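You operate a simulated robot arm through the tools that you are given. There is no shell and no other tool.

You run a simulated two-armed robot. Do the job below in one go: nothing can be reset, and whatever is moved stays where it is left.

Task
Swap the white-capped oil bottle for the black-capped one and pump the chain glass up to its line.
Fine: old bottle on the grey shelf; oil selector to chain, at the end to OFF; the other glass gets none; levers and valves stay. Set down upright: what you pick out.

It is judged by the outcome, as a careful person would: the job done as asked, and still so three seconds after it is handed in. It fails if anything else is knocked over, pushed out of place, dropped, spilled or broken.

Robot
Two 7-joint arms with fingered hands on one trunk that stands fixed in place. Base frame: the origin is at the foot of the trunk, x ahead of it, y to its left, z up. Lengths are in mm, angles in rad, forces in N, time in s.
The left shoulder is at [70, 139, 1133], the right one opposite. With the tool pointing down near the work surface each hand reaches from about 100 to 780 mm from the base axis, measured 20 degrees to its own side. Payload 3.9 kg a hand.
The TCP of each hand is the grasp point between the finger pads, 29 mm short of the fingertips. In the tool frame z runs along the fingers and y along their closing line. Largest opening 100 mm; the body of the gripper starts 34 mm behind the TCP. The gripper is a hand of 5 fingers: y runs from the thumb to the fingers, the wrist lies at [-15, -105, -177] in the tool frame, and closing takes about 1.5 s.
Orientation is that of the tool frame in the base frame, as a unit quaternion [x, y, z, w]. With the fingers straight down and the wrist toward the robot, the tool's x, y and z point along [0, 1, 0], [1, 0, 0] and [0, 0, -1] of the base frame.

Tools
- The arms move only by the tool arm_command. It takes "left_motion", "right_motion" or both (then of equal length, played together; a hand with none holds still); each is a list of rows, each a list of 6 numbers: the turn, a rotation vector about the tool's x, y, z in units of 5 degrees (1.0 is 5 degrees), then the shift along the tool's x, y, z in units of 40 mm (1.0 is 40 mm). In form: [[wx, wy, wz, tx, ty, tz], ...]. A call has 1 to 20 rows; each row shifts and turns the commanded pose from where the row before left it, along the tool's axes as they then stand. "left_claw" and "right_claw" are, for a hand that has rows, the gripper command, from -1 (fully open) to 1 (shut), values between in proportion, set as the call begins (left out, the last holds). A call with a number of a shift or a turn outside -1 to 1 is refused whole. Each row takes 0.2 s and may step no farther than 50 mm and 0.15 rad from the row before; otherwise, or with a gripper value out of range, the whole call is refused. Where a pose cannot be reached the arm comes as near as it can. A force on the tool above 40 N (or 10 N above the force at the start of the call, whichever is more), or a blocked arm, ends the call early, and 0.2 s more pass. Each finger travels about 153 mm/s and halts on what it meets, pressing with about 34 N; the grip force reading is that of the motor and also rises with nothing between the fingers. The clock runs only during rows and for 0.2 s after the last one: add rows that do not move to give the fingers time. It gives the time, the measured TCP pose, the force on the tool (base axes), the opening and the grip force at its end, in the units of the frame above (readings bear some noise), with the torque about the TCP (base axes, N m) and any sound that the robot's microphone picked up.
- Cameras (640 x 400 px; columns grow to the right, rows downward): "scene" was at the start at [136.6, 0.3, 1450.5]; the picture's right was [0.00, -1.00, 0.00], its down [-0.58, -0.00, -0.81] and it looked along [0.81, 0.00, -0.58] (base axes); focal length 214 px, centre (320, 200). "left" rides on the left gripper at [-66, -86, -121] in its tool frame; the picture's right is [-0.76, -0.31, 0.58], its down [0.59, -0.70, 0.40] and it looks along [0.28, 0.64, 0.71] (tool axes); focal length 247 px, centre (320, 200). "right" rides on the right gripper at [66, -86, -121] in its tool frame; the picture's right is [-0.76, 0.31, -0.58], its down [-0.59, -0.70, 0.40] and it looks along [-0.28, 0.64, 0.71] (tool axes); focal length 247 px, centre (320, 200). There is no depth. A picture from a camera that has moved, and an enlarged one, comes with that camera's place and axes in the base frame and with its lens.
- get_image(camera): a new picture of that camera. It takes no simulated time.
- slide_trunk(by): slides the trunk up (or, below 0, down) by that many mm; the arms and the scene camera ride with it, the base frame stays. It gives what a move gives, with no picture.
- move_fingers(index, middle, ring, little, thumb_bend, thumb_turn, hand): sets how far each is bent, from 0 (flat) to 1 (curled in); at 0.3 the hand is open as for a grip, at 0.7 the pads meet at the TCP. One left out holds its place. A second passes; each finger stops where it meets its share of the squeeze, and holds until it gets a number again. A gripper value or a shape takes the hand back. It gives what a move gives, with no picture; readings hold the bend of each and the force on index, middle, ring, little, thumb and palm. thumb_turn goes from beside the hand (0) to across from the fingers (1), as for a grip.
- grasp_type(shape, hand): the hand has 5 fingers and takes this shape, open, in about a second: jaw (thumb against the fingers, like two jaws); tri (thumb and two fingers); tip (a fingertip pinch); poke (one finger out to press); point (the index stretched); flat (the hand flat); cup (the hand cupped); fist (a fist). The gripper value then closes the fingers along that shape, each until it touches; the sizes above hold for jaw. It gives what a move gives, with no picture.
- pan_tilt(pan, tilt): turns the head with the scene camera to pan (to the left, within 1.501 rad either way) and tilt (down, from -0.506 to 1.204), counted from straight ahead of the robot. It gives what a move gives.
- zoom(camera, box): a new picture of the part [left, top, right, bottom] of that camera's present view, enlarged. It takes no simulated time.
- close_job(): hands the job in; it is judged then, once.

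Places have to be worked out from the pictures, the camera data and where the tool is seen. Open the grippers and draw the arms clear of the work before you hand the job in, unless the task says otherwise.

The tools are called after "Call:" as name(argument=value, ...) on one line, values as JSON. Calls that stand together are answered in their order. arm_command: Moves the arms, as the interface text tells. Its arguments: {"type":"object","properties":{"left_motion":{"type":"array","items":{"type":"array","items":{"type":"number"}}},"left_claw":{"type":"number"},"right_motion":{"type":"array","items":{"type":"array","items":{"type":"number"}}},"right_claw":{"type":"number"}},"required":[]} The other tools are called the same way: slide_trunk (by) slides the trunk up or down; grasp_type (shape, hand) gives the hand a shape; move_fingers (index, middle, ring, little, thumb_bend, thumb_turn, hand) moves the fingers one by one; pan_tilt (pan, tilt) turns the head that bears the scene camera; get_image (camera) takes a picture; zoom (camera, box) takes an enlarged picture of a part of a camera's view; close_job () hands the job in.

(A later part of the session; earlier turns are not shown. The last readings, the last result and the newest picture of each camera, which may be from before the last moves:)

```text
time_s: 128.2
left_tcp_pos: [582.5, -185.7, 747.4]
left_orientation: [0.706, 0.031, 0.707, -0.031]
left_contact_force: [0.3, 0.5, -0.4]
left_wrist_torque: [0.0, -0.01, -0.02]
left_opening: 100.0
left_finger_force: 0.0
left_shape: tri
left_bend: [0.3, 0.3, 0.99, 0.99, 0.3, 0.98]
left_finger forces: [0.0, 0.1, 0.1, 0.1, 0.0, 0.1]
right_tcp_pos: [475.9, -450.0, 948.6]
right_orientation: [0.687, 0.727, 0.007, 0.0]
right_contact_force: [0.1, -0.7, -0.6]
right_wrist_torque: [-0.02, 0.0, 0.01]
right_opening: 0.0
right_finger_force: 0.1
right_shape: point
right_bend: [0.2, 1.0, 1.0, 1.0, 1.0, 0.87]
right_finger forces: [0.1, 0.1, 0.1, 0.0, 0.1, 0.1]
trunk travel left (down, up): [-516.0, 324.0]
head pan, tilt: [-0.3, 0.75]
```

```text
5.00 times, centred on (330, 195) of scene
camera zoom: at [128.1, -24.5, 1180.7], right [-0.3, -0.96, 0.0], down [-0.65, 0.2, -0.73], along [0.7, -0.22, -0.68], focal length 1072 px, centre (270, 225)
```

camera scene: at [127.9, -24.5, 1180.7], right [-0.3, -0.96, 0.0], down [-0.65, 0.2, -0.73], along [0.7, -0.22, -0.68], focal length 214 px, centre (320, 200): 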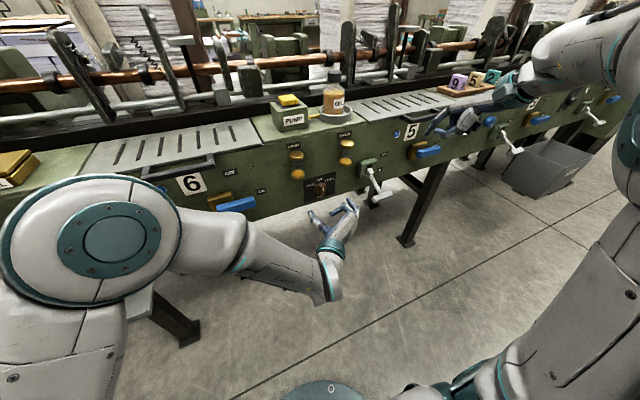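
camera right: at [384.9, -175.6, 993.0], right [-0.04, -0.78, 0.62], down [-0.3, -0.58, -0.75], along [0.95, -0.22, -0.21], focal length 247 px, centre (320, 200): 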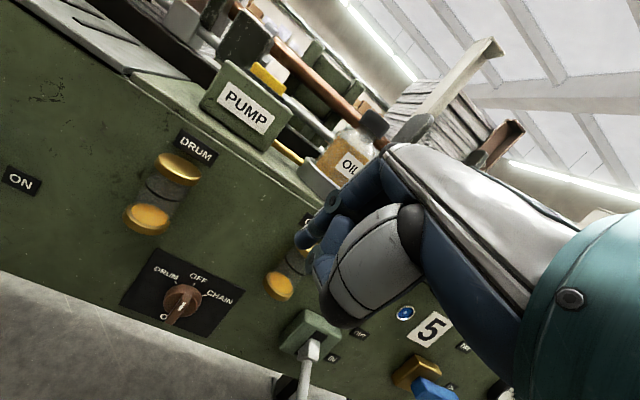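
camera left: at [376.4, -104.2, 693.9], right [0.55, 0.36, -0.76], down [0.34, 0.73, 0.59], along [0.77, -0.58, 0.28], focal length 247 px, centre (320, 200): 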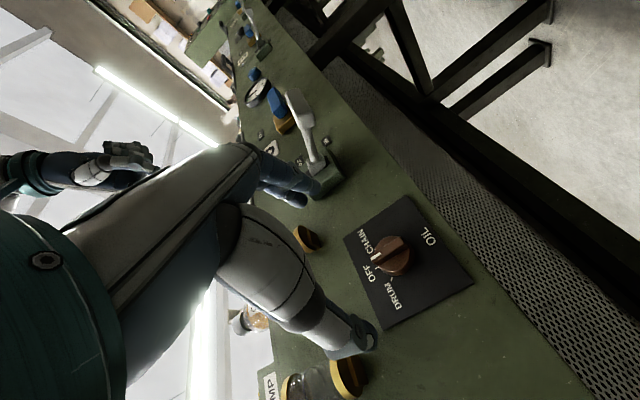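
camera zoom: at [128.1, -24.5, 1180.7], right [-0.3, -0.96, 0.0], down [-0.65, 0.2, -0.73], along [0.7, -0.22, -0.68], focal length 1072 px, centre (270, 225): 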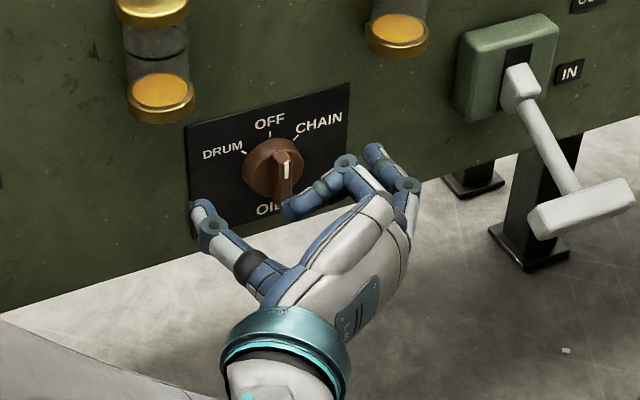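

The hand straddles the fin nicely and the left camera confirms the fin at (617,-185,743). I move in 11 mm more and close on it.

Call:
arm_command(left_motion=[[0, 0, 0, 0, 0, 0.14], [0, 0, 0, 0, 0, 0.13], [0, 0, 0, 0, 0, 0]])

Call:
arm_command(left_motion=[[0, 0, 0, 0, 0, 0], [0, 0, 0, 0, 0, 0], [0, 0, 0, 0, 0, 0], [0, 0, 0, 0, 0, 0], [0, 0, 0, 0, 0, 0], [0, 0, 0, 0, 0, 0], [0, 0, 0, 0, 0, 0], [0, 0, 0, 0, 0, 0]], left_claw=0.9)

Call:
zoom(camera="left", box=[200, 140, 440, 380])

Call:
zoom(camera="scene", box=[285, 155, 375, 235])

```text
time_s: 129.1
left_tcp_pos: [592.8, -183.3, 746.7]
left_orientation: [0.706, 0.03, 0.707, -0.031]
left_contact_force: [0.4, -0.5, 0.5]
left_wrist_torque: [-0.02, 0.01, 0.04]
left_opening: 100.0
left_finger_force: 0.1
left_shape: tri
left_bend: [0.3, 0.3, 0.99, 0.99, 0.3, 0.98]
left_finger forces: [0.1, 0.0, 0.1, 0.0, 0.0, 0.1]
right_tcp_pos: [476.7, -450.6, 949.8]
right_orientation: [0.686, 0.728, 0.007, 0.0]
right_contact_force: [0.5, -0.9, 0.6]
right_wrist_torque: [0.01, -0.04, 0.0]
right_opening: 0.0
right_finger_force: 0.1
right_shape: point
right_bend: [0.2, 1.0, 1.0, 1.0, 1.0, 0.87]
right_finger forces: [0.0, 0.0, 0.0, 0.0, 0.0, 0.0]
trunk travel left (down, up): [-516.0, 324.0]
head pan, tilt: [-0.3, 0.75]
```

```text
time_s: 130.8
left_tcp_pos: [593.6, -183.7, 747.8]
left_orientation: [0.706, 0.031, 0.707, -0.031]
left_contact_force: [-2.1, 0.7, -0.9]
left_wrist_torque: [0.0, 0.07, 0.45]
left_opening: 7.2
left_finger_force: 33.9
left_shape: tri
left_bend: [0.66, 0.65, 1.0, 1.0, 0.71, 1.0]
left_finger forces: [14.8, 15.2, 0.0, 0.0, 31.3, 0.1]
right_tcp_pos: [476.6, -449.6, 949.9]
right_orientation: [0.686, 0.728, 0.008, 0.0]
right_contact_force: [-0.4, 0.6, -0.9]
right_wrist_torque: [0.04, 0.05, 0.0]
right_opening: 0.2
right_finger_force: 0.0
right_shape: point
right_bend: [0.2, 1.0, 1.0, 1.0, 1.0, 0.87]
right_finger forces: [0.1, 0.0, 0.0, 0.0, 0.1, 0.1]
trunk travel left (down, up): [-516.0, 324.0]
head pan, tilt: [-0.3, 0.75]
```

```text
1.67 times, centred on (320, 260) of left
camera zoom: at [465.8, -109.2, 682.0], right [0.55, 0.36, -0.76], down [0.34, 0.73, 0.59], along [0.77, -0.58, 0.28], focal length 412 px, centre (320, 100)
```

zoom: 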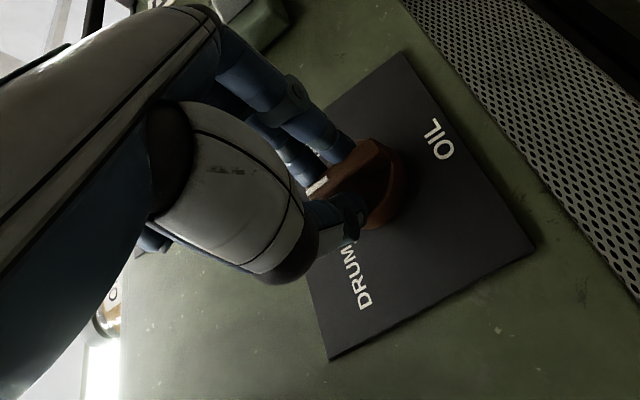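

```text
5.00 times, centred on (330, 195) of scene
camera zoom: at [128.0, -24.4, 1180.7], right [-0.3, -0.96, 0.0], down [-0.65, 0.2, -0.73], along [0.7, -0.22, -0.68], focal length 1072 px, centre (270, 225)
```

zoom: 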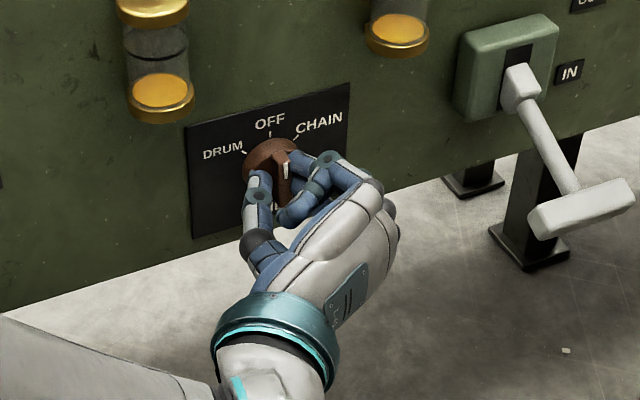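

The pinch is solid: thumb 31 N against index and middle 15 N each, fin still at OFF. I turn the hand 45° clockwise (as seen from the robot) about the knob axis toward CHAIN.

Call:
arm_command(left_motion=[[0, 0, 1, 0, 0.01, 0], [0, 0, 1, 0, 0.01, 0], [0, 0, 1, 0, 0.01, 0], [0, 0, 1, 0, 0.01, 0], [0, 0, 1, 0, 0.01, 0], [0, 0, 1, 0, 0.01, 0], [0, 0, 1, 0, 0.01, 0], [0, 0, 1, 0, 0.01, 0], [0, 0, 1, 0, 0.01, 0], [0, 0, 0, 0, 0, 0]])

Call:
zoom(camera="left", box=[200, 140, 440, 380])

Call:
zoom(camera="scene", box=[285, 155, 375, 235])

```text
time_s: 132.1
left_tcp_pos: [593.8, -183.2, 746.9]
left_orientation: [0.703, -0.109, 0.681, -0.17]
left_contact_force: [-20.8, -22.9, 13.5]
left_wrist_torque: [-0.05, -0.44, -0.37]
left_opening: 7.7
left_finger_force: 34.1
left_shape: tri
left_bend: [0.65, 0.63, 1.0, 1.0, 0.71, 1.0]
left_finger forces: [20.4, 31.5, 0.0, 0.0, 30.5, 0.0]
right_tcp_pos: [472.4, -451.5, 951.8]
right_orientation: [0.686, 0.727, 0.009, 0.002]
right_contact_force: [0.1, 0.3, 0.9]
right_wrist_torque: [-0.05, 0.0, -0.01]
right_opening: 0.0
right_finger_force: 0.1
right_shape: point
right_bend: [0.2, 1.0, 1.0, 1.0, 1.0, 0.87]
right_finger forces: [0.0, 0.1, 0.0, 0.0, 0.0, 0.1]
trunk travel left (down, up): [-516.0, 324.0]
head pan, tilt: [-0.3, 0.75]
stopped in row 5 (left hand): the force on the tool passed its limit at 45 N (the readings are from after the stop); the commanded pose is now the measured one
```

```text
1.67 times, centred on (320, 260) of left
camera zoom: at [464.2, -90.6, 721.3], right [0.51, 0.63, -0.59], down [0.37, 0.46, 0.81], along [0.77, -0.63, 0.0], focal length 412 px, centre (320, 100)
```

zoom: 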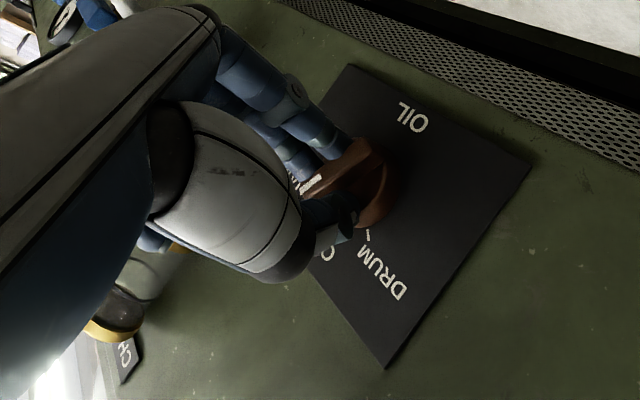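

```text
5.00 times, centred on (330, 195) of scene
camera zoom: at [123.6, -25.3, 1181.5], right [-0.3, -0.95, 0.0], down [-0.65, 0.2, -0.73], along [0.7, -0.22, -0.68], focal length 1072 px, centre (270, 225)
```

zoom: 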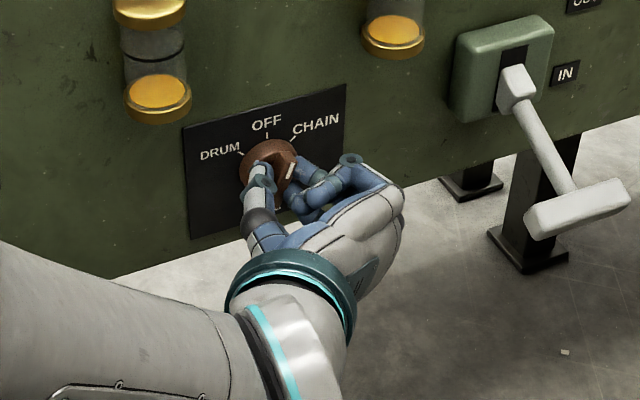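

The knob has turned about 23° with the hand, then a side load of 45 N stopped the call. I ease the hand about 1.5 mm along that force to see whether the load drops.

Call:
arm_command(left_motion=[[0, 0, 0, 0.028, 0.019, -0.028], [0, 0, 0, 0, 0, 0]])

```text
time_s: 132.7
left_tcp_pos: [594.4, -182.9, 747.0]
left_orientation: [0.702, -0.109, 0.682, -0.173]
left_contact_force: [-17.5, -19.0, 12.5]
left_wrist_torque: [-0.08, -0.43, -0.26]
left_opening: 7.8
left_finger_force: 33.8
left_shape: tri
left_bend: [0.65, 0.63, 1.0, 1.0, 0.71, 1.0]
left_finger forces: [19.4, 28.5, 0.1, 0.1, 30.8, 0.0]
right_tcp_pos: [473.0, -452.9, 951.3]
right_orientation: [0.686, 0.727, 0.009, 0.0]
right_contact_force: [-0.1, 0.2, 1.3]
right_wrist_torque: [0.05, -0.01, 0.02]
right_opening: 0.1
right_finger_force: 0.1
right_shape: point
right_bend: [0.2, 1.0, 1.0, 1.0, 1.0, 0.87]
right_finger forces: [0.0, 0.1, 0.0, 0.1, 0.0, 0.1]
trunk travel left (down, up): [-516.0, 324.0]
head pan, tilt: [-0.3, 0.75]
```

The load fell only slightly, so the true centre lies further that way. I ease 5 mm more along the force.

Call:
arm_command(left_motion=[[0, 0, 0, 0.046, 0.031, -0.042], [0, 0, 0, 0.046, 0.031, -0.042], [0, 0, 0, 0, 0, 0]])

Call:
zoom(camera="scene", box=[300, 170, 360, 215])

Call:
zoom(camera="left", box=[280, 160, 420, 280])

```text
time_s: 133.4
left_tcp_pos: [594.7, -184.9, 748.8]
left_orientation: [0.703, -0.109, 0.681, -0.175]
left_contact_force: [-3.2, -7.5, 5.5]
left_wrist_torque: [-0.03, -0.22, 0.06]
left_opening: 7.3
left_finger_force: 34.2
left_shape: tri
left_bend: [0.66, 0.64, 1.0, 1.0, 0.7, 1.0]
left_finger forces: [17.1, 18.4, 0.1, 0.1, 30.2, 0.0]
right_tcp_pos: [475.2, -452.4, 950.0]
right_orientation: [0.685, 0.728, 0.009, 0.0]
right_contact_force: [0.4, 0.8, 0.4]
right_wrist_torque: [-0.02, -0.01, 0.04]
right_opening: 0.0
right_finger_force: 0.1
right_shape: point
right_bend: [0.2, 1.0, 1.0, 1.0, 1.0, 0.87]
right_finger forces: [0.1, 0.1, 0.1, 0.0, 0.0, 0.0]
trunk travel left (down, up): [-516.0, 324.0]
head pan, tilt: [-0.3, 0.75]
```

```text
8.89 times, centred on (330, 192) of scene
camera zoom: at [126.9, -25.3, 1180.8], right [-0.3, -0.96, 0.0], down [-0.65, 0.2, -0.73], along [0.7, -0.22, -0.68], focal length 1906 px, centre (231, 267)
```

zoom: 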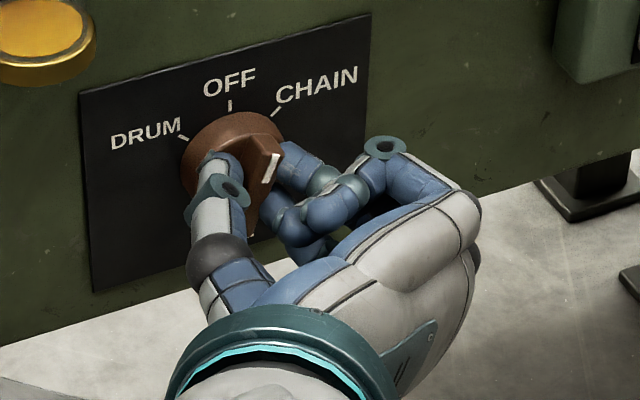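

```text
3.33 times, centred on (350, 220) of left
camera zoom: at [463.3, -93.0, 722.9], right [0.51, 0.63, -0.58], down [0.37, 0.45, 0.81], along [0.78, -0.63, 0.0], focal length 823 px, centre (220, 133)
```

zoom: 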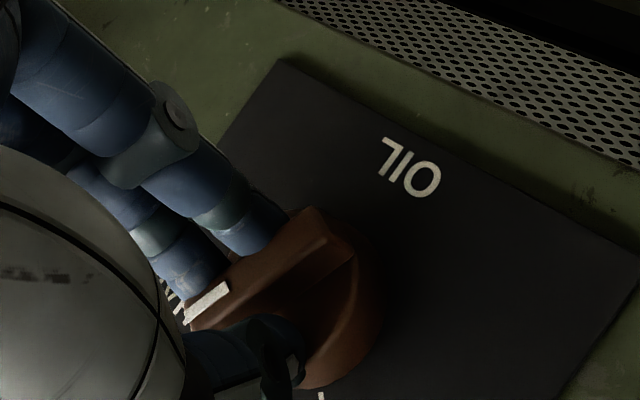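

The load has dropped to about 10 N and the mark has swung partway to CHAIN. With the better axis estimate (about (-188,744)) I turn on in small 2.5° rows with a matching shift.

Call:
arm_command(left_motion=[[0, 0, 0.5, 0.02, 0.012, -0.01], [0, 0, 0.5, 0.007, 0.006, 0], [0, 0, 0.5, 0.007, 0.006, 0], [0, 0, 0.5, 0.007, 0.006, 0], [0, 0, 0, 0, 0, 0]])

```text
time_s: 134.1
left_tcp_pos: [593.8, -183.4, 746.8]
left_orientation: [0.706, -0.13, 0.668, -0.196]
left_contact_force: [-19.5, -23.5, 11.8]
left_wrist_torque: [-0.07, -0.49, -0.47]
left_opening: 7.6
left_finger_force: 33.8
left_shape: tri
left_bend: [0.65, 0.63, 1.0, 1.0, 0.7, 1.0]
left_finger forces: [20.6, 33.6, 0.1, 0.0, 30.3, 0.0]
right_tcp_pos: [473.0, -452.0, 951.3]
right_orientation: [0.686, 0.728, 0.01, 0.001]
right_contact_force: [-0.1, 0.2, 0.2]
right_wrist_torque: [-0.05, 0.02, -0.01]
right_opening: 0.2
right_finger_force: 0.0
right_shape: point
right_bend: [0.2, 1.0, 1.0, 1.0, 1.0, 0.87]
right_finger forces: [0.0, 0.0, 0.1, 0.0, 0.0, 0.0]
trunk travel left (down, up): [-516.0, 324.0]
head pan, tilt: [-0.3, 0.75]
stopped in row 3 (left hand): the force on the tool passed its limit at 43 N (the readings are from after the stop); the commanded pose is now the measured one
```

The load returns while turning, and the close view shows why: fingers hold the fin's upper half, some 6 mm above and 7 mm left of the knob axis. I release and look before regripping centred.

Call:
arm_command(left_motion=[[0, 0, 0, 0, 0, 0], [0, 0, 0, 0, 0, 0], [0, 0, 0, 0, 0, 0], [0, 0, 0, 0, 0, 0]], left_claw=-0.3)

Call:
zoom(camera="scene", box=[300, 170, 360, 215])

Call:
zoom(camera="left", box=[260, 150, 420, 290])

```text
time_s: 135.1
left_tcp_pos: [598.9, -178.7, 747.1]
left_orientation: [0.707, -0.125, 0.666, -0.201]
left_contact_force: [-0.6, 0.7, 0.6]
left_wrist_torque: [0.0, -0.01, -0.01]
left_opening: 64.9
left_finger_force: 0.2
left_shape: tri
left_bend: [0.4, 0.37, 0.99, 0.99, 0.3, 0.99]
left_finger forces: [0.1, 0.1, 0.0, 0.0, 0.0, 0.1]
right_tcp_pos: [474.5, -450.5, 950.3]
right_orientation: [0.685, 0.728, 0.007, 0.0]
right_contact_force: [-1.2, -0.9, 0.0]
right_wrist_torque: [0.01, -0.07, -0.01]
right_opening: 0.0
right_finger_force: 0.1
right_shape: point
right_bend: [0.2, 1.0, 1.0, 1.0, 1.0, 0.87]
right_finger forces: [0.0, 0.0, 0.0, 0.0, 0.1, 0.0]
trunk travel left (down, up): [-516.0, 324.0]
head pan, tilt: [-0.3, 0.75]
```

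```text
8.89 times, centred on (330, 192) of scene
camera zoom: at [126.8, -24.5, 1180.8], right [-0.3, -0.96, 0.0], down [-0.65, 0.2, -0.73], along [0.7, -0.22, -0.68], focal length 1906 px, centre (231, 267)
```

zoom: 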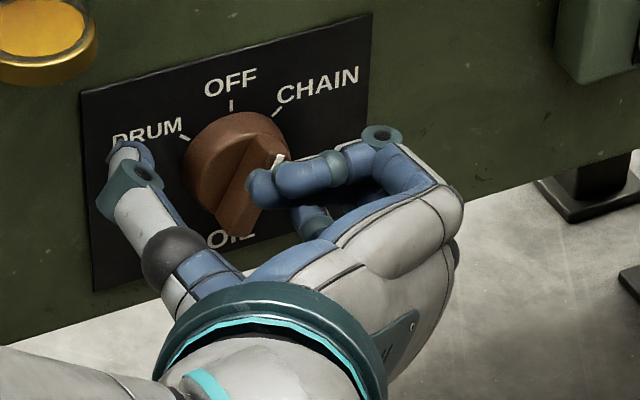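

```text
2.86 times, centred on (340, 220) of left
camera zoom: at [466.7, -86.7, 730.8], right [0.48, 0.68, -0.55], down [0.38, 0.41, 0.83], along [0.79, -0.61, -0.06], focal length 706 px, centre (263, 143)
```

zoom: 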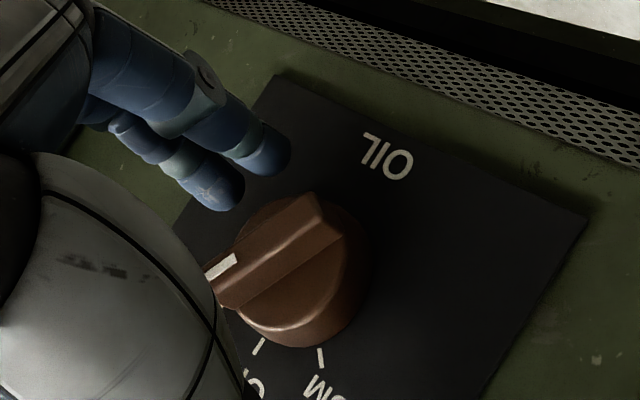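

The knob stays where it was turned (about halfway), held by friction. I shift the hand (+8.8 mm along the closing line, -4.4 mm along the fin, 5 mm back) so the pinch is centred on the axis, then close again.

Call:
arm_command(left_motion=[[0, 0, 0, -0.055, 0.11, -0.12], [0, 0, 0, -0.055, 0.11, 0], [0, 0, 0, 0, 0, 0]])

Call:
zoom(camera="left", box=[260, 150, 420, 290])

Call:
zoom(camera="scene", box=[300, 170, 360, 215])

```text
time_s: 135.9
left_tcp_pos: [594.6, -184.5, 739.9]
left_orientation: [0.708, -0.125, 0.666, -0.2]
left_contact_force: [-0.1, -0.7, 0.0]
left_wrist_torque: [-0.02, 0.01, -0.01]
left_opening: 64.8
left_finger_force: 0.0
left_shape: tri
left_bend: [0.4, 0.37, 0.99, 0.99, 0.3, 0.99]
left_finger forces: [0.1, 0.0, 0.0, 0.1, 0.0, 0.0]
right_tcp_pos: [476.4, -450.8, 949.9]
right_orientation: [0.685, 0.728, 0.007, 0.0]
right_contact_force: [0.5, -1.1, -0.8]
right_wrist_torque: [0.02, -0.05, -0.04]
right_opening: 0.0
right_finger_force: 0.0
right_shape: point
right_bend: [0.2, 1.0, 1.0, 1.0, 1.0, 0.87]
right_finger forces: [0.1, 0.1, 0.0, 0.1, 0.0, 0.0]
trunk travel left (down, up): [-516.0, 324.0]
head pan, tilt: [-0.3, 0.75]
```

```text
2.86 times, centred on (340, 220) of left
camera zoom: at [462.6, -93.4, 723.5], right [0.48, 0.68, -0.56], down [0.38, 0.41, 0.83], along [0.79, -0.61, -0.06], focal length 706 px, centre (263, 143)
```

zoom: 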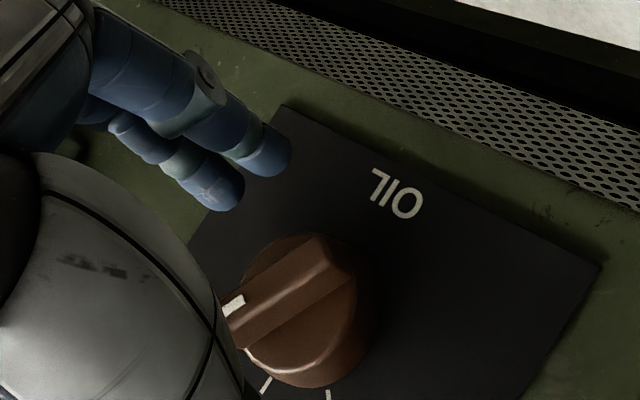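

```text
8.89 times, centred on (330, 192) of scene
camera zoom: at [128.0, -24.5, 1180.7], right [-0.3, -0.96, 0.0], down [-0.65, 0.2, -0.73], along [0.7, -0.22, -0.68], focal length 1906 px, centre (231, 267)
```

zoom: 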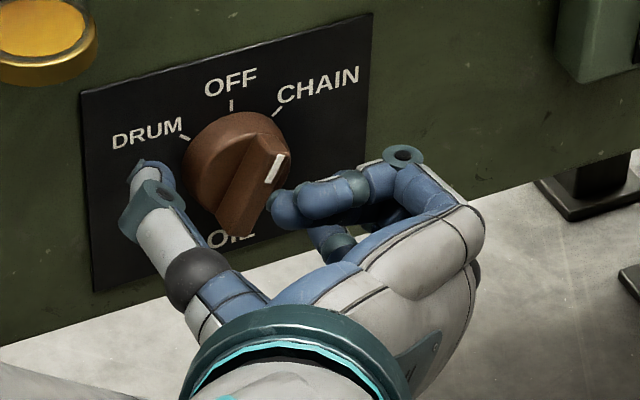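

Now the fingers line up with the fin's middle and lower part; I shift 3 mm up along the fin and close.

Call:
arm_command(left_motion=[[0, 0, 0, 0.07, 0, 0], [0, 0, 0, 0, 0, 0]])

Call:
arm_command(left_motion=[[0, 0, 0, 0, 0, 0], [0, 0, 0, 0, 0, 0], [0, 0, 0, 0, 0, 0], [0, 0, 0, 0, 0, 0], [0, 0, 0, 0, 0, 0], [0, 0, 0, 0, 0, 0]], left_claw=0.9)

Call:
zoom(camera="left", box=[260, 150, 420, 290])

Call:
zoom(camera="scene", box=[300, 170, 360, 215])

```text
time_s: 136.5
left_tcp_pos: [595.9, -185.7, 738.5]
left_orientation: [0.708, -0.126, 0.665, -0.201]
left_contact_force: [0.8, -0.8, 0.9]
left_wrist_torque: [0.04, 0.01, 0.01]
left_opening: 64.8
left_finger_force: 0.1
left_shape: tri
left_bend: [0.4, 0.37, 0.99, 0.99, 0.3, 0.99]
left_finger forces: [0.0, 0.0, 0.0, 0.1, 0.1, 0.1]
right_tcp_pos: [477.1, -450.2, 948.4]
right_orientation: [0.686, 0.728, 0.007, -0.001]
right_contact_force: [-0.9, 0.8, 0.5]
right_wrist_torque: [0.0, 0.0, 0.04]
right_opening: 0.0
right_finger_force: 0.0
right_shape: point
right_bend: [0.2, 1.0, 1.0, 1.0, 1.0, 0.87]
right_finger forces: [0.0, 0.0, 0.0, 0.0, 0.0, 0.2]
trunk travel left (down, up): [-516.0, 324.0]
head pan, tilt: [-0.3, 0.75]
```

```text
time_s: 137.9
left_tcp_pos: [594.4, -186.4, 738.3]
left_orientation: [0.71, -0.125, 0.664, -0.199]
left_contact_force: [-8.2, 8.7, -12.7]
left_wrist_torque: [-0.03, 0.14, 0.24]
left_opening: 7.7
left_finger_force: 34.3
left_shape: tri
left_bend: [0.7, 0.59, 1.0, 1.0, 0.72, 1.0]
left_finger forces: [13.0, 24.1, 0.0, 0.0, 32.7, 0.0]
right_tcp_pos: [477.5, -450.0, 948.9]
right_orientation: [0.686, 0.728, 0.007, 0.001]
right_contact_force: [0.0, -0.5, -0.1]
right_wrist_torque: [-0.01, -0.03, -0.03]
right_opening: 0.0
right_finger_force: 0.0
right_shape: point
right_bend: [0.2, 1.0, 1.0, 1.0, 1.0, 0.87]
right_finger forces: [0.0, 0.0, 0.0, 0.0, 0.1, 0.1]
trunk travel left (down, up): [-516.0, 324.0]
head pan, tilt: [-0.3, 0.75]
```

```text
2.86 times, centred on (340, 220) of left
camera zoom: at [462.3, -94.5, 723.9], right [0.48, 0.68, -0.56], down [0.39, 0.41, 0.83], along [0.79, -0.61, -0.06], focal length 706 px, centre (263, 143)
```

zoom: 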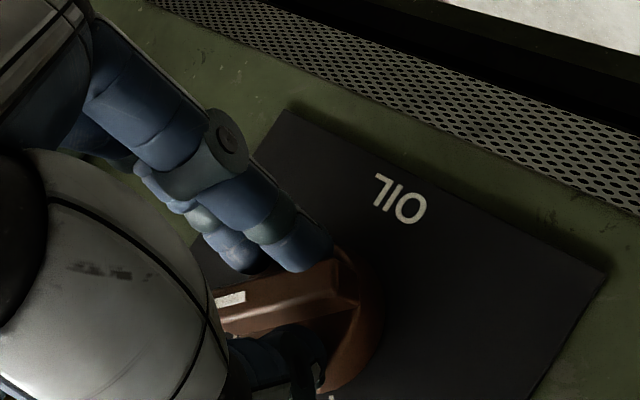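

```text
8.89 times, centred on (330, 192) of scene
camera zoom: at [128.6, -23.9, 1180.6], right [-0.3, -0.96, 0.0], down [-0.65, 0.2, -0.73], along [0.7, -0.22, -0.68], focal length 1906 px, centre (231, 267)
```

zoom: 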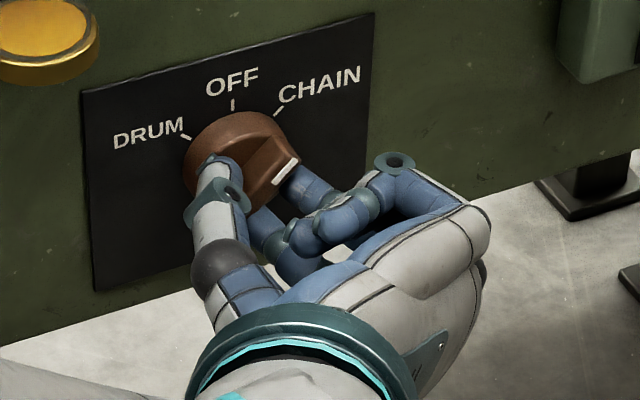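

Closing squared the fin into the fingers and turned it further; the mark now seems to point about at the CHAIN tick. I release and check the angle unobstructed.

Call:
arm_command(left_motion=[[0, 0, 0, 0, 0, 0], [0, 0, 0, 0, 0, 0], [0, 0, 0, 0, 0, 0], [0, 0, 0, 0, 0, 0]], left_claw=-0.5)

Call:
zoom(camera="left", box=[260, 150, 420, 290])

Call:
zoom(camera="scene", box=[300, 170, 360, 215])

```text
time_s: 138.9
left_tcp_pos: [595.7, -186.4, 742.6]
left_orientation: [0.708, -0.125, 0.666, -0.199]
left_contact_force: [-0.9, 0.1, 0.3]
left_wrist_torque: [0.01, 0.0, 0.02]
left_opening: 74.7
left_finger_force: 0.0
left_shape: tri
left_bend: [0.39, 0.34, 0.99, 0.99, 0.31, 0.99]
left_finger forces: [0.1, 0.0, 0.1, 0.0, 0.0, 0.0]
right_tcp_pos: [475.6, -451.6, 949.0]
right_orientation: [0.686, 0.727, 0.008, 0.0]
right_contact_force: [-0.6, -0.1, -0.3]
right_wrist_torque: [-0.01, 0.0, -0.02]
right_opening: 0.0
right_finger_force: 0.0
right_shape: point
right_bend: [0.2, 1.0, 1.0, 1.0, 1.0, 0.87]
right_finger forces: [0.0, 0.0, 0.0, 0.0, 0.0, 0.0]
trunk travel left (down, up): [-516.0, 324.0]
head pan, tilt: [-0.3, 0.75]
```

```text
2.86 times, centred on (340, 220) of left
camera zoom: at [463.1, -95.1, 725.5], right [0.48, 0.68, -0.56], down [0.38, 0.41, 0.83], along [0.79, -0.61, -0.06], focal length 706 px, centre (263, 143)
```

zoom: 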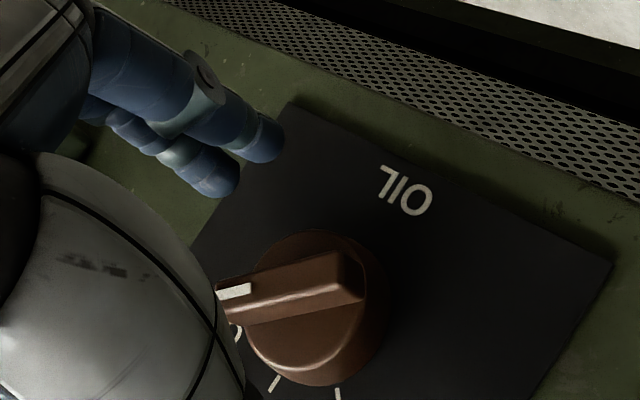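

```text
8.89 times, centred on (330, 192) of scene
camera zoom: at [128.3, -24.5, 1180.7], right [-0.3, -0.96, 0.0], down [-0.65, 0.2, -0.73], along [0.7, -0.22, -0.68], focal length 1906 px, centre (231, 267)
```

zoom: 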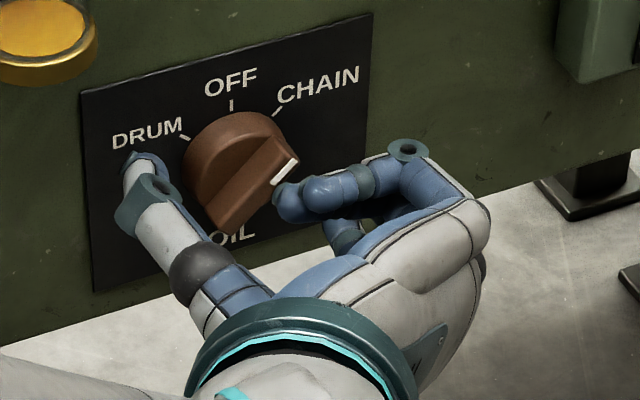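

The fin now points at the CHAIN tick (about 46°) and holds. I back the left hand straight out, and set the right hand to the poke shape and raise it.

Call:
arm_command(left_motion=[[0, 0, 0, 0, 0, -0.3], [0, 0, 0, 0, 0, -0.6], [0, 0, 0, 0, 0, -0.8], [0, 0, 0, 0, 0, -0.8], [0, 0, 0, 0, 0, 0]], left_claw=-1)

Call:
grasp_type(hand="right", shape="poke")

Call:
arm_command(right_motion=[[0, 0, 0, 0, 0, -0.5], [0, 0, 0, 0, 0, -0.9], [0, 0, 0, 0, 0, -0.9], [0, 0, 0, 0, 0, -0.9], [0, 0, 0, 0, 0, -0.9], [0, 0, 0, 0.5, 0.1, -0.3], [0, 0, 0, 0.9, 0.2, 0], [0, 0, 0, 0.9, 0.2, 0], [0, 0, 0, 0.9, 0.2, 0], [0, 0, 0, 0.9, 0.2, 0], [0, 0, 0, 0.9, 0.2, 0], [0, 0, 0, 0.9, 0.2, 0], [0, 0, 0, 0.9, 0.2, 0], [0, 0, 0, 0.9, 0.2, 0], [0, 0, 0, 0.5, 0.1, 0], [0, 0, 0, 0, 0, 0]])

Call:
get_image(camera="scene")

Call:
zoom(camera="scene", box=[275, 120, 375, 210])

```text
time_s: 140.0
left_tcp_pos: [489.5, -185.3, 695.9]
left_orientation: [0.755, -0.119, 0.615, -0.194]
left_contact_force: [0.7, 1.0, -0.4]
left_wrist_torque: [0.01, -0.01, 0.0]
left_opening: 99.7
left_finger_force: 0.1
left_shape: tri
left_bend: [0.3, 0.3, 0.99, 0.99, 0.3, 0.98]
left_finger forces: [0.0, 0.0, 0.1, 0.1, 0.0, 0.1]
right_tcp_pos: [476.7, -449.6, 950.2]
right_orientation: [0.686, 0.728, 0.007, -0.001]
right_contact_force: [-0.1, 0.4, 0.5]
right_wrist_torque: [0.02, 0.0, 0.03]
right_opening: 0.0
right_finger_force: 0.0
right_shape: point
right_bend: [0.2, 1.0, 1.0, 1.0, 1.0, 0.87]
right_finger forces: [0.0, 0.0, 0.0, 0.0, 0.1, 0.1]
trunk travel left (down, up): [-516.0, 324.0]
head pan, tilt: [-0.3, 0.75]
stopped in row 5 (left hand): the arm was blocked; the commanded pose is now the measured one
```

```text
time_s: 140.9
left_tcp_pos: [490.9, -186.1, 696.5]
left_orientation: [0.755, -0.119, 0.615, -0.195]
left_contact_force: [-0.1, 0.1, -0.8]
left_wrist_torque: [0.0, 0.0, -0.02]
left_opening: 99.8
left_finger_force: 0.0
left_shape: tri
left_bend: [0.3, 0.3, 0.99, 0.99, 0.3, 0.98]
left_finger forces: [0.0, 0.0, 0.1, 0.1, 0.0, 0.0]
right_tcp_pos: [476.1, -450.4, 950.0]
right_orientation: [0.686, 0.728, 0.007, 0.0]
right_contact_force: [0.7, 0.0, -0.4]
right_wrist_torque: [0.0, -0.02, -0.01]
right_opening: 0.0
right_finger_force: 0.0
right_shape: poke
right_bend: [0.7, 0.7, 0.99, 0.99, 1.0, 1.0]
right_finger forces: [0.0, 0.1, 0.0, 0.0, 0.1, 0.0]
trunk travel left (down, up): [-516.0, 324.0]
head pan, tilt: [-0.3, 0.75]
```

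```text
time_s: 144.3
left_tcp_pos: [490.1, -186.7, 696.9]
left_orientation: [0.755, -0.118, 0.615, -0.195]
left_contact_force: [-0.8, 0.1, 0.9]
left_wrist_torque: [0.02, 0.0, -0.02]
left_opening: 100.1
left_finger_force: 0.1
left_shape: tri
left_bend: [0.3, 0.3, 0.99, 0.99, 0.3, 0.98]
left_finger forces: [0.0, 0.0, 0.0, 0.0, 0.1, 0.0]
right_tcp_pos: [535.6, -129.8, 1136.1]
right_orientation: [0.688, 0.726, 0.014, -0.007]
right_contact_force: [0.8, 0.7, 0.5]
right_wrist_torque: [0.02, 0.0, 0.01]
right_opening: 0.0
right_finger_force: 0.0
right_shape: poke
right_bend: [0.7, 0.7, 0.99, 0.99, 1.0, 1.0]
right_finger forces: [0.1, 0.1, 0.0, 0.1, 0.0, 0.0]
right hand out of reach, approached as far as the arm can: row 13, 14
trunk travel left (down, up): [-516.0, 324.0]
head pan, tilt: [-0.3, 0.75]
```

```text
taken
camera scene: at [128.1, -24.6, 1180.7], right [-0.3, -0.96, 0.0], down [-0.65, 0.2, -0.73], along [0.7, -0.22, -0.68], focal length 214 px, centre (320, 200)
```

scene: 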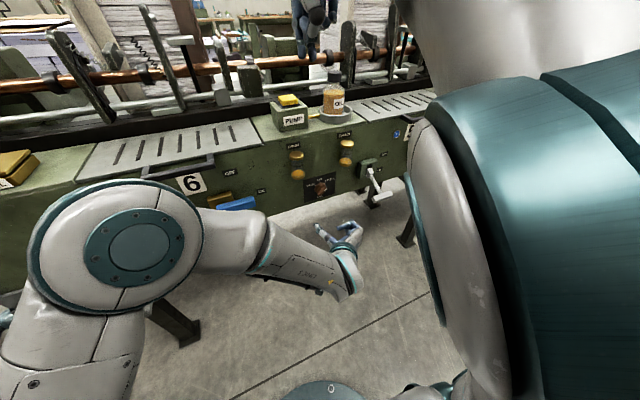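

```text
4.44 times, centred on (325, 165) of scene
camera zoom: at [128.1, -24.6, 1180.7], right [-0.3, -0.96, 0.0], down [-0.65, 0.2, -0.73], along [0.7, -0.22, -0.68], focal length 953 px, centre (298, 356)
```

zoom: 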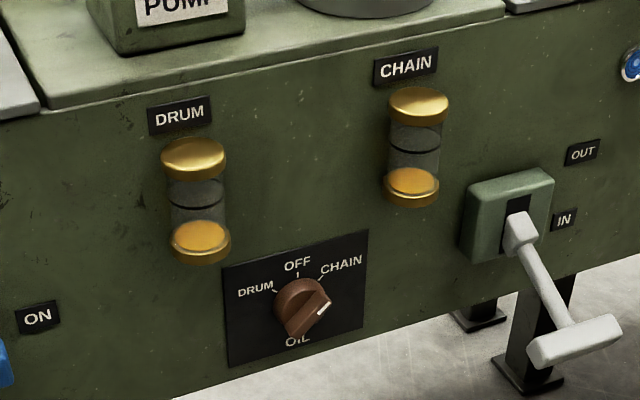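

The selector points to CHAIN; both glasses are still at the same low level. The left arm stopped when folding back, at a harmless spot. I bring the right hand forward over the pump button.

Call:
arm_command(right_motion=[[0, 0, 0, 0, 0.6, 0], [0, 0, 0, 0, 0.9, 0], [0, 0, 0, 0, 0.9, 0], [0, 0, 0, 0, 0.9, 0.2], [0, 0, 0, 0, 0.38, 0.4], [0, 0, 0, 0, 0, 0.4], [0, 0, 0, 0, 0, 0]])

Call:
get_image(camera="right")

Call:
get_image(camera="scene")

```text
time_s: 145.9
left_tcp_pos: [490.0, -185.2, 696.2]
left_orientation: [0.755, -0.119, 0.615, -0.195]
left_contact_force: [0.3, 0.1, 0.3]
left_wrist_torque: [-0.03, -0.03, 0.0]
left_opening: 99.4
left_finger_force: 0.0
left_shape: tri
left_bend: [0.3, 0.3, 0.99, 0.99, 0.3, 0.98]
left_finger forces: [0.0, 0.1, 0.1, 0.1, 0.0, 0.0]
right_tcp_pos: [660.5, -144.1, 1081.0]
right_orientation: [0.687, 0.727, 0.007, -0.001]
right_contact_force: [0.5, 0.1, -0.4]
right_wrist_torque: [0.01, 0.02, -0.01]
right_opening: 0.0
right_finger_force: 0.0
right_shape: poke
right_bend: [0.7, 0.7, 0.99, 0.99, 1.0, 1.0]
right_finger forces: [0.0, 0.0, 0.1, 0.0, 0.0, 0.0]
right hand out of reach, approached as far as the arm can: row 3, 4
trunk travel left (down, up): [-516.0, 324.0]
head pan, tilt: [-0.3, 0.75]
```

```text
taken
camera right: at [572.3, -86.4, 1201.3], right [0.35, -0.74, 0.57], down [-0.66, -0.62, -0.41], along [0.66, -0.24, -0.71], focal length 247 px, centre (320, 200)
```

right: 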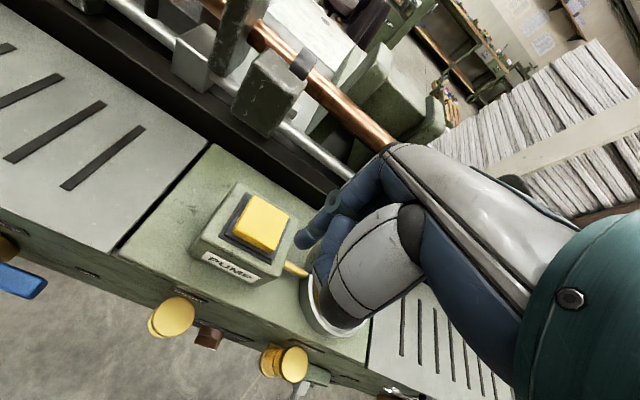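

```text
taken
camera scene: at [128.9, -24.6, 1180.6], right [-0.3, -0.96, 0.0], down [-0.65, 0.2, -0.73], along [0.7, -0.22, -0.68], focal length 214 px, centre (320, 200)
```

scene: 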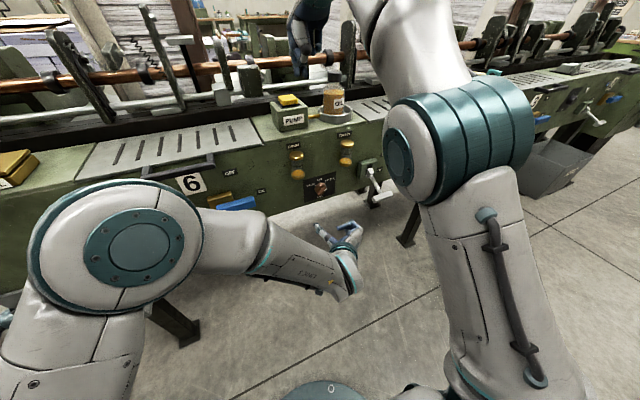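

The button centre checks out at (689,-114,1003) and the poke tip is about (8,5,29) in the tool frame. I shift over the button and lower to just above it.

Call:
arm_command(right_motion=[[0, 0, 0, 0.26, 0.3, 0], [0, 0, 0, 0.25, 0.31, 0], [0, 0, 0, 0, 0, 0.4], [0, 0, 0, 0, 0, 0.4], [0, 0, 0, 0, 0, 0]])

Call:
get_image(camera="right")

Call:
zoom(camera="scene", box=[255, 60, 375, 180])

```text
time_s: 147.1
left_tcp_pos: [490.2, -186.2, 697.3]
left_orientation: [0.754, -0.119, 0.615, -0.195]
left_contact_force: [-0.3, 0.9, -1.0]
left_wrist_torque: [0.02, -0.01, -0.01]
left_opening: 99.8
left_finger_force: 0.0
left_shape: tri
left_bend: [0.3, 0.3, 0.99, 0.99, 0.3, 0.98]
left_finger forces: [0.0, 0.0, 0.1, 0.0, 0.1, 0.1]
right_tcp_pos: [687.7, -132.8, 1054.0]
right_orientation: [0.687, 0.727, 0.007, 0.0]
right_contact_force: [0.2, 0.2, -0.3]
right_wrist_torque: [0.01, 0.0, -0.03]
right_opening: 0.0
right_finger_force: 0.2
right_shape: poke
right_bend: [0.7, 0.7, 0.99, 0.99, 1.0, 1.0]
right_finger forces: [0.0, 0.1, 0.0, 0.0, 0.0, 0.1]
right hand out of reach, approached as far as the arm can: row 1, 2, 3, 4
trunk travel left (down, up): [-516.0, 324.0]
head pan, tilt: [-0.3, 0.75]
```

```text
taken
camera right: at [598.7, -74.2, 1174.6], right [0.35, -0.74, 0.57], down [-0.66, -0.62, -0.41], along [0.66, -0.24, -0.71], focal length 247 px, centre (320, 200)
```

right: 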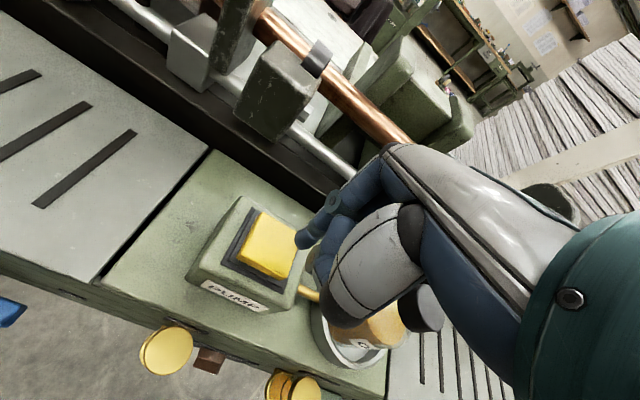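

```text
3.33 times, centred on (315, 120) of scene
camera zoom: at [128.2, -24.6, 1180.7], right [-0.3, -0.96, 0.0], down [-0.65, 0.2, -0.73], along [0.7, -0.22, -0.68], focal length 715 px, centre (337, 467)
```

zoom: 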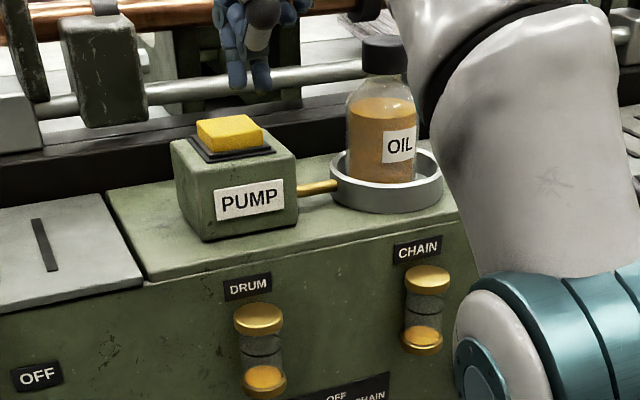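

The arm is again at its inner limit here and falls 10 mm short, since the shoulder is low. I raise the trunk 120 mm, which worked well before, and then realign.

Call:
slide_trunk(by=120)

Call:
arm_command(right_motion=[[0, 0, 0, 0.13, -0.07, 0.5], [0, 0, 0, 0.13, -0.06, 0.8], [0, 0, 0, 0, 0, 0.8], [0, 0, 0, 0, 0, 0.7], [0, 0, 0, 0, 0, 0]])

Call:
get_image(camera="right")

Call:
get_image(camera="scene")

```text
time_s: 148.6
left_tcp_pos: [489.5, -186.1, 816.4]
left_orientation: [0.754, -0.119, 0.616, -0.195]
left_contact_force: [0.6, 0.7, -0.3]
left_wrist_torque: [0.0, 0.0, -0.04]
left_opening: 99.9
left_finger_force: 0.1
left_shape: tri
left_bend: [0.3, 0.3, 0.99, 0.99, 0.3, 0.98]
left_finger forces: [0.0, 0.0, 0.0, 0.0, 0.1, 0.0]
right_tcp_pos: [688.2, -132.7, 1173.7]
right_orientation: [0.686, 0.728, 0.007, -0.001]
right_contact_force: [0.1, -0.9, 0.3]
right_wrist_torque: [-0.03, -0.02, 0.0]
right_opening: 0.0
right_finger_force: 0.0
right_shape: poke
right_bend: [0.7, 0.7, 0.99, 0.99, 1.0, 1.0]
right_finger forces: [0.0, 0.0, 0.0, 0.0, 0.0, 0.0]
trunk travel left (down, up): [-636.0, 204.0]
head pan, tilt: [-0.3, 0.75]
```

```text
time_s: 149.8
left_tcp_pos: [489.7, -186.1, 817.2]
left_orientation: [0.755, -0.118, 0.615, -0.195]
left_contact_force: [-0.3, -0.5, -0.2]
left_wrist_torque: [-0.03, 0.02, 0.0]
left_opening: 99.7
left_finger_force: 0.1
left_shape: tri
left_bend: [0.3, 0.3, 0.99, 0.99, 0.3, 0.98]
left_finger forces: [0.0, 0.0, 0.1, 0.0, 0.0, 0.1]
right_tcp_pos: [734.2, -115.5, 1091.8]
right_orientation: [0.686, 0.728, 0.007, -0.001]
right_contact_force: [0.3, 0.6, -0.7]
right_wrist_torque: [-0.04, -0.03, 0.01]
right_opening: 0.1
right_finger_force: 0.0
right_shape: poke
right_bend: [0.7, 0.7, 0.99, 0.99, 1.0, 1.0]
right_finger forces: [0.0, 0.0, 0.0, 0.0, 0.0, 0.1]
right hand out of reach, approached as far as the arm can: row 1, 2, 3, 4
trunk travel left (down, up): [-636.0, 204.0]
head pan, tilt: [-0.3, 0.75]
```

```text
taken
camera right: at [644.7, -56.2, 1211.5], right [0.35, -0.74, 0.57], down [-0.66, -0.62, -0.41], along [0.66, -0.24, -0.71], focal length 247 px, centre (320, 200)
```

right: 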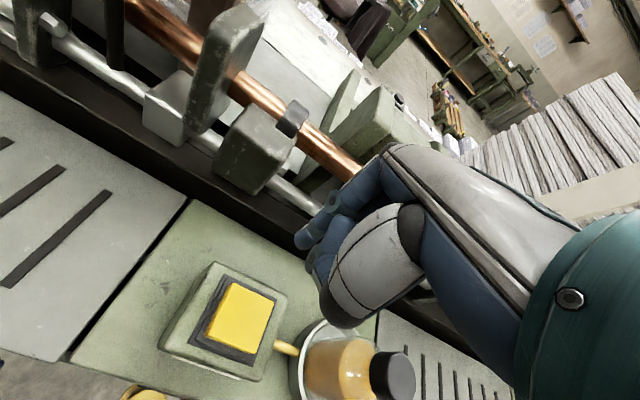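

```text
taken
camera scene: at [127.5, -24.5, 1300.8], right [-0.3, -0.96, 0.0], down [-0.65, 0.2, -0.73], along [0.7, -0.22, -0.68], focal length 214 px, centre (320, 200)
```

scene: 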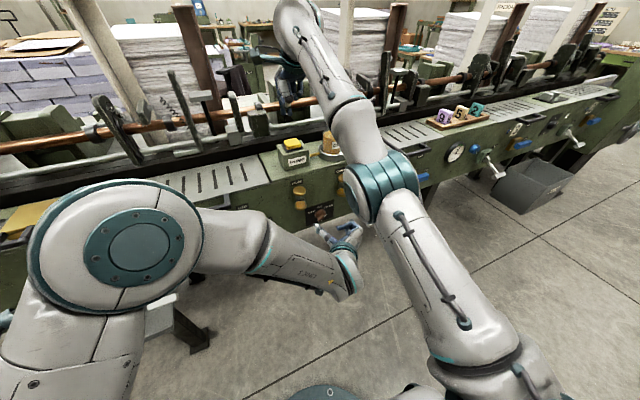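

The arm jumped forward at its limit, so this elbow posture is unsuited. Nothing was touched; I raise the hand well clear and back off to regain the posture used before.

Call:
arm_command(right_motion=[[0, 0, 0, 0, 0, -0.6], [0, 0, 0, 0, 0, -0.9], [0, 0, 0, 0, 0, -0.9], [0, 0, 0, 0, 0, -0.9], [0, 0, 0, 0, 0, -0.9], [0, 0, 0, 0, 0, 0]])

Call:
get_image(camera="scene")

```text
time_s: 151.2
left_tcp_pos: [490.8, -185.8, 817.0]
left_orientation: [0.754, -0.118, 0.616, -0.195]
left_contact_force: [0.1, -0.3, -0.1]
left_wrist_torque: [-0.02, 0.0, 0.01]
left_opening: 100.0
left_finger_force: 0.0
left_shape: tri
left_bend: [0.3, 0.3, 0.99, 0.99, 0.3, 0.98]
left_finger forces: [0.0, 0.0, 0.0, 0.0, 0.0, 0.0]
right_tcp_pos: [674.6, -151.8, 1199.0]
right_orientation: [0.687, 0.727, 0.007, -0.001]
right_contact_force: [0.1, 1.2, -0.3]
right_wrist_torque: [0.02, -0.05, 0.01]
right_opening: 0.0
right_finger_force: 0.0
right_shape: poke
right_bend: [0.7, 0.7, 0.99, 0.99, 1.0, 1.0]
right_finger forces: [0.1, 0.0, 0.0, 0.1, 0.0, 0.0]
right hand out of reach, approached as far as the arm can: row 1, 2, 3, 4, 5
trunk travel left (down, up): [-636.0, 204.0]
head pan, tilt: [-0.3, 0.75]
```

```text
taken
camera scene: at [128.6, -24.5, 1300.7], right [-0.3, -0.96, 0.0], down [-0.65, 0.2, -0.73], along [0.7, -0.22, -0.68], focal length 214 px, centre (320, 200)
```

scene: 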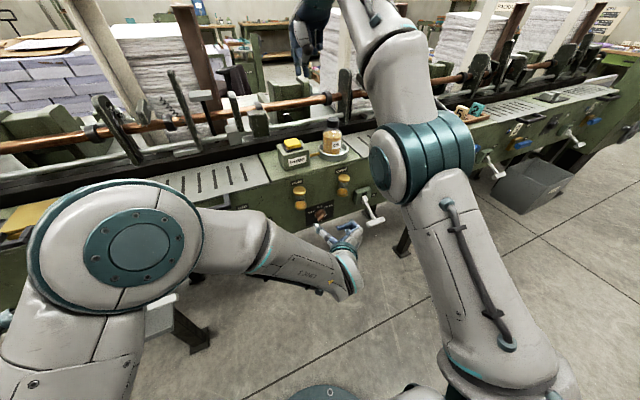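

The elbow sits low and forward now. I move the hand out to the right at height and come back in along the path that worked earlier.

Call:
arm_command(right_motion=[[0, 0, 0, -0.8, -0.2, 0], [0, 0, 0, -0.9, -0.3, 0], [0, 0, 0, -0.9, -0.3, 0], [0, 0, 0, -0.9, -0.3, 0], [0, 0, 0, -0.9, -0.3, 0], [0, 0, 0, -0.9, -0.3, 0], [0, 0, 0, 0, 0, 0]])

Call:
get_image(camera="scene")

```text
time_s: 152.8
left_tcp_pos: [489.8, -185.0, 817.5]
left_orientation: [0.755, -0.118, 0.615, -0.194]
left_contact_force: [-0.6, -0.7, -0.3]
left_wrist_torque: [0.0, 0.02, -0.01]
left_opening: 100.0
left_finger_force: 0.0
left_shape: tri
left_bend: [0.3, 0.3, 0.99, 0.99, 0.3, 0.98]
left_finger forces: [0.0, 0.0, 0.0, 0.0, 0.1, 0.0]
right_tcp_pos: [632.7, -370.2, 1205.9]
right_orientation: [0.686, 0.728, 0.006, 0.0]
right_contact_force: [-0.3, 0.3, 0.3]
right_wrist_torque: [-0.02, 0.01, 0.02]
right_opening: 0.3
right_finger_force: 0.1
right_shape: poke
right_bend: [0.7, 0.7, 0.99, 0.99, 1.0, 1.0]
right_finger forces: [0.1, 0.1, 0.0, 0.0, 0.1, 0.0]
right hand out of reach, approached as far as the arm can: row 2, 3, 4
trunk travel left (down, up): [-636.0, 204.0]
head pan, tilt: [-0.3, 0.75]
```

```text
taken
camera scene: at [128.6, -23.5, 1300.7], right [-0.3, -0.96, 0.0], down [-0.65, 0.2, -0.73], along [0.7, -0.22, -0.68], focal length 214 px, centre (320, 200)
```

scene: 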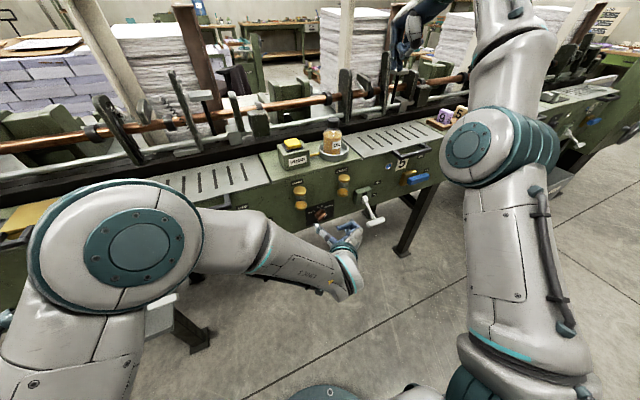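

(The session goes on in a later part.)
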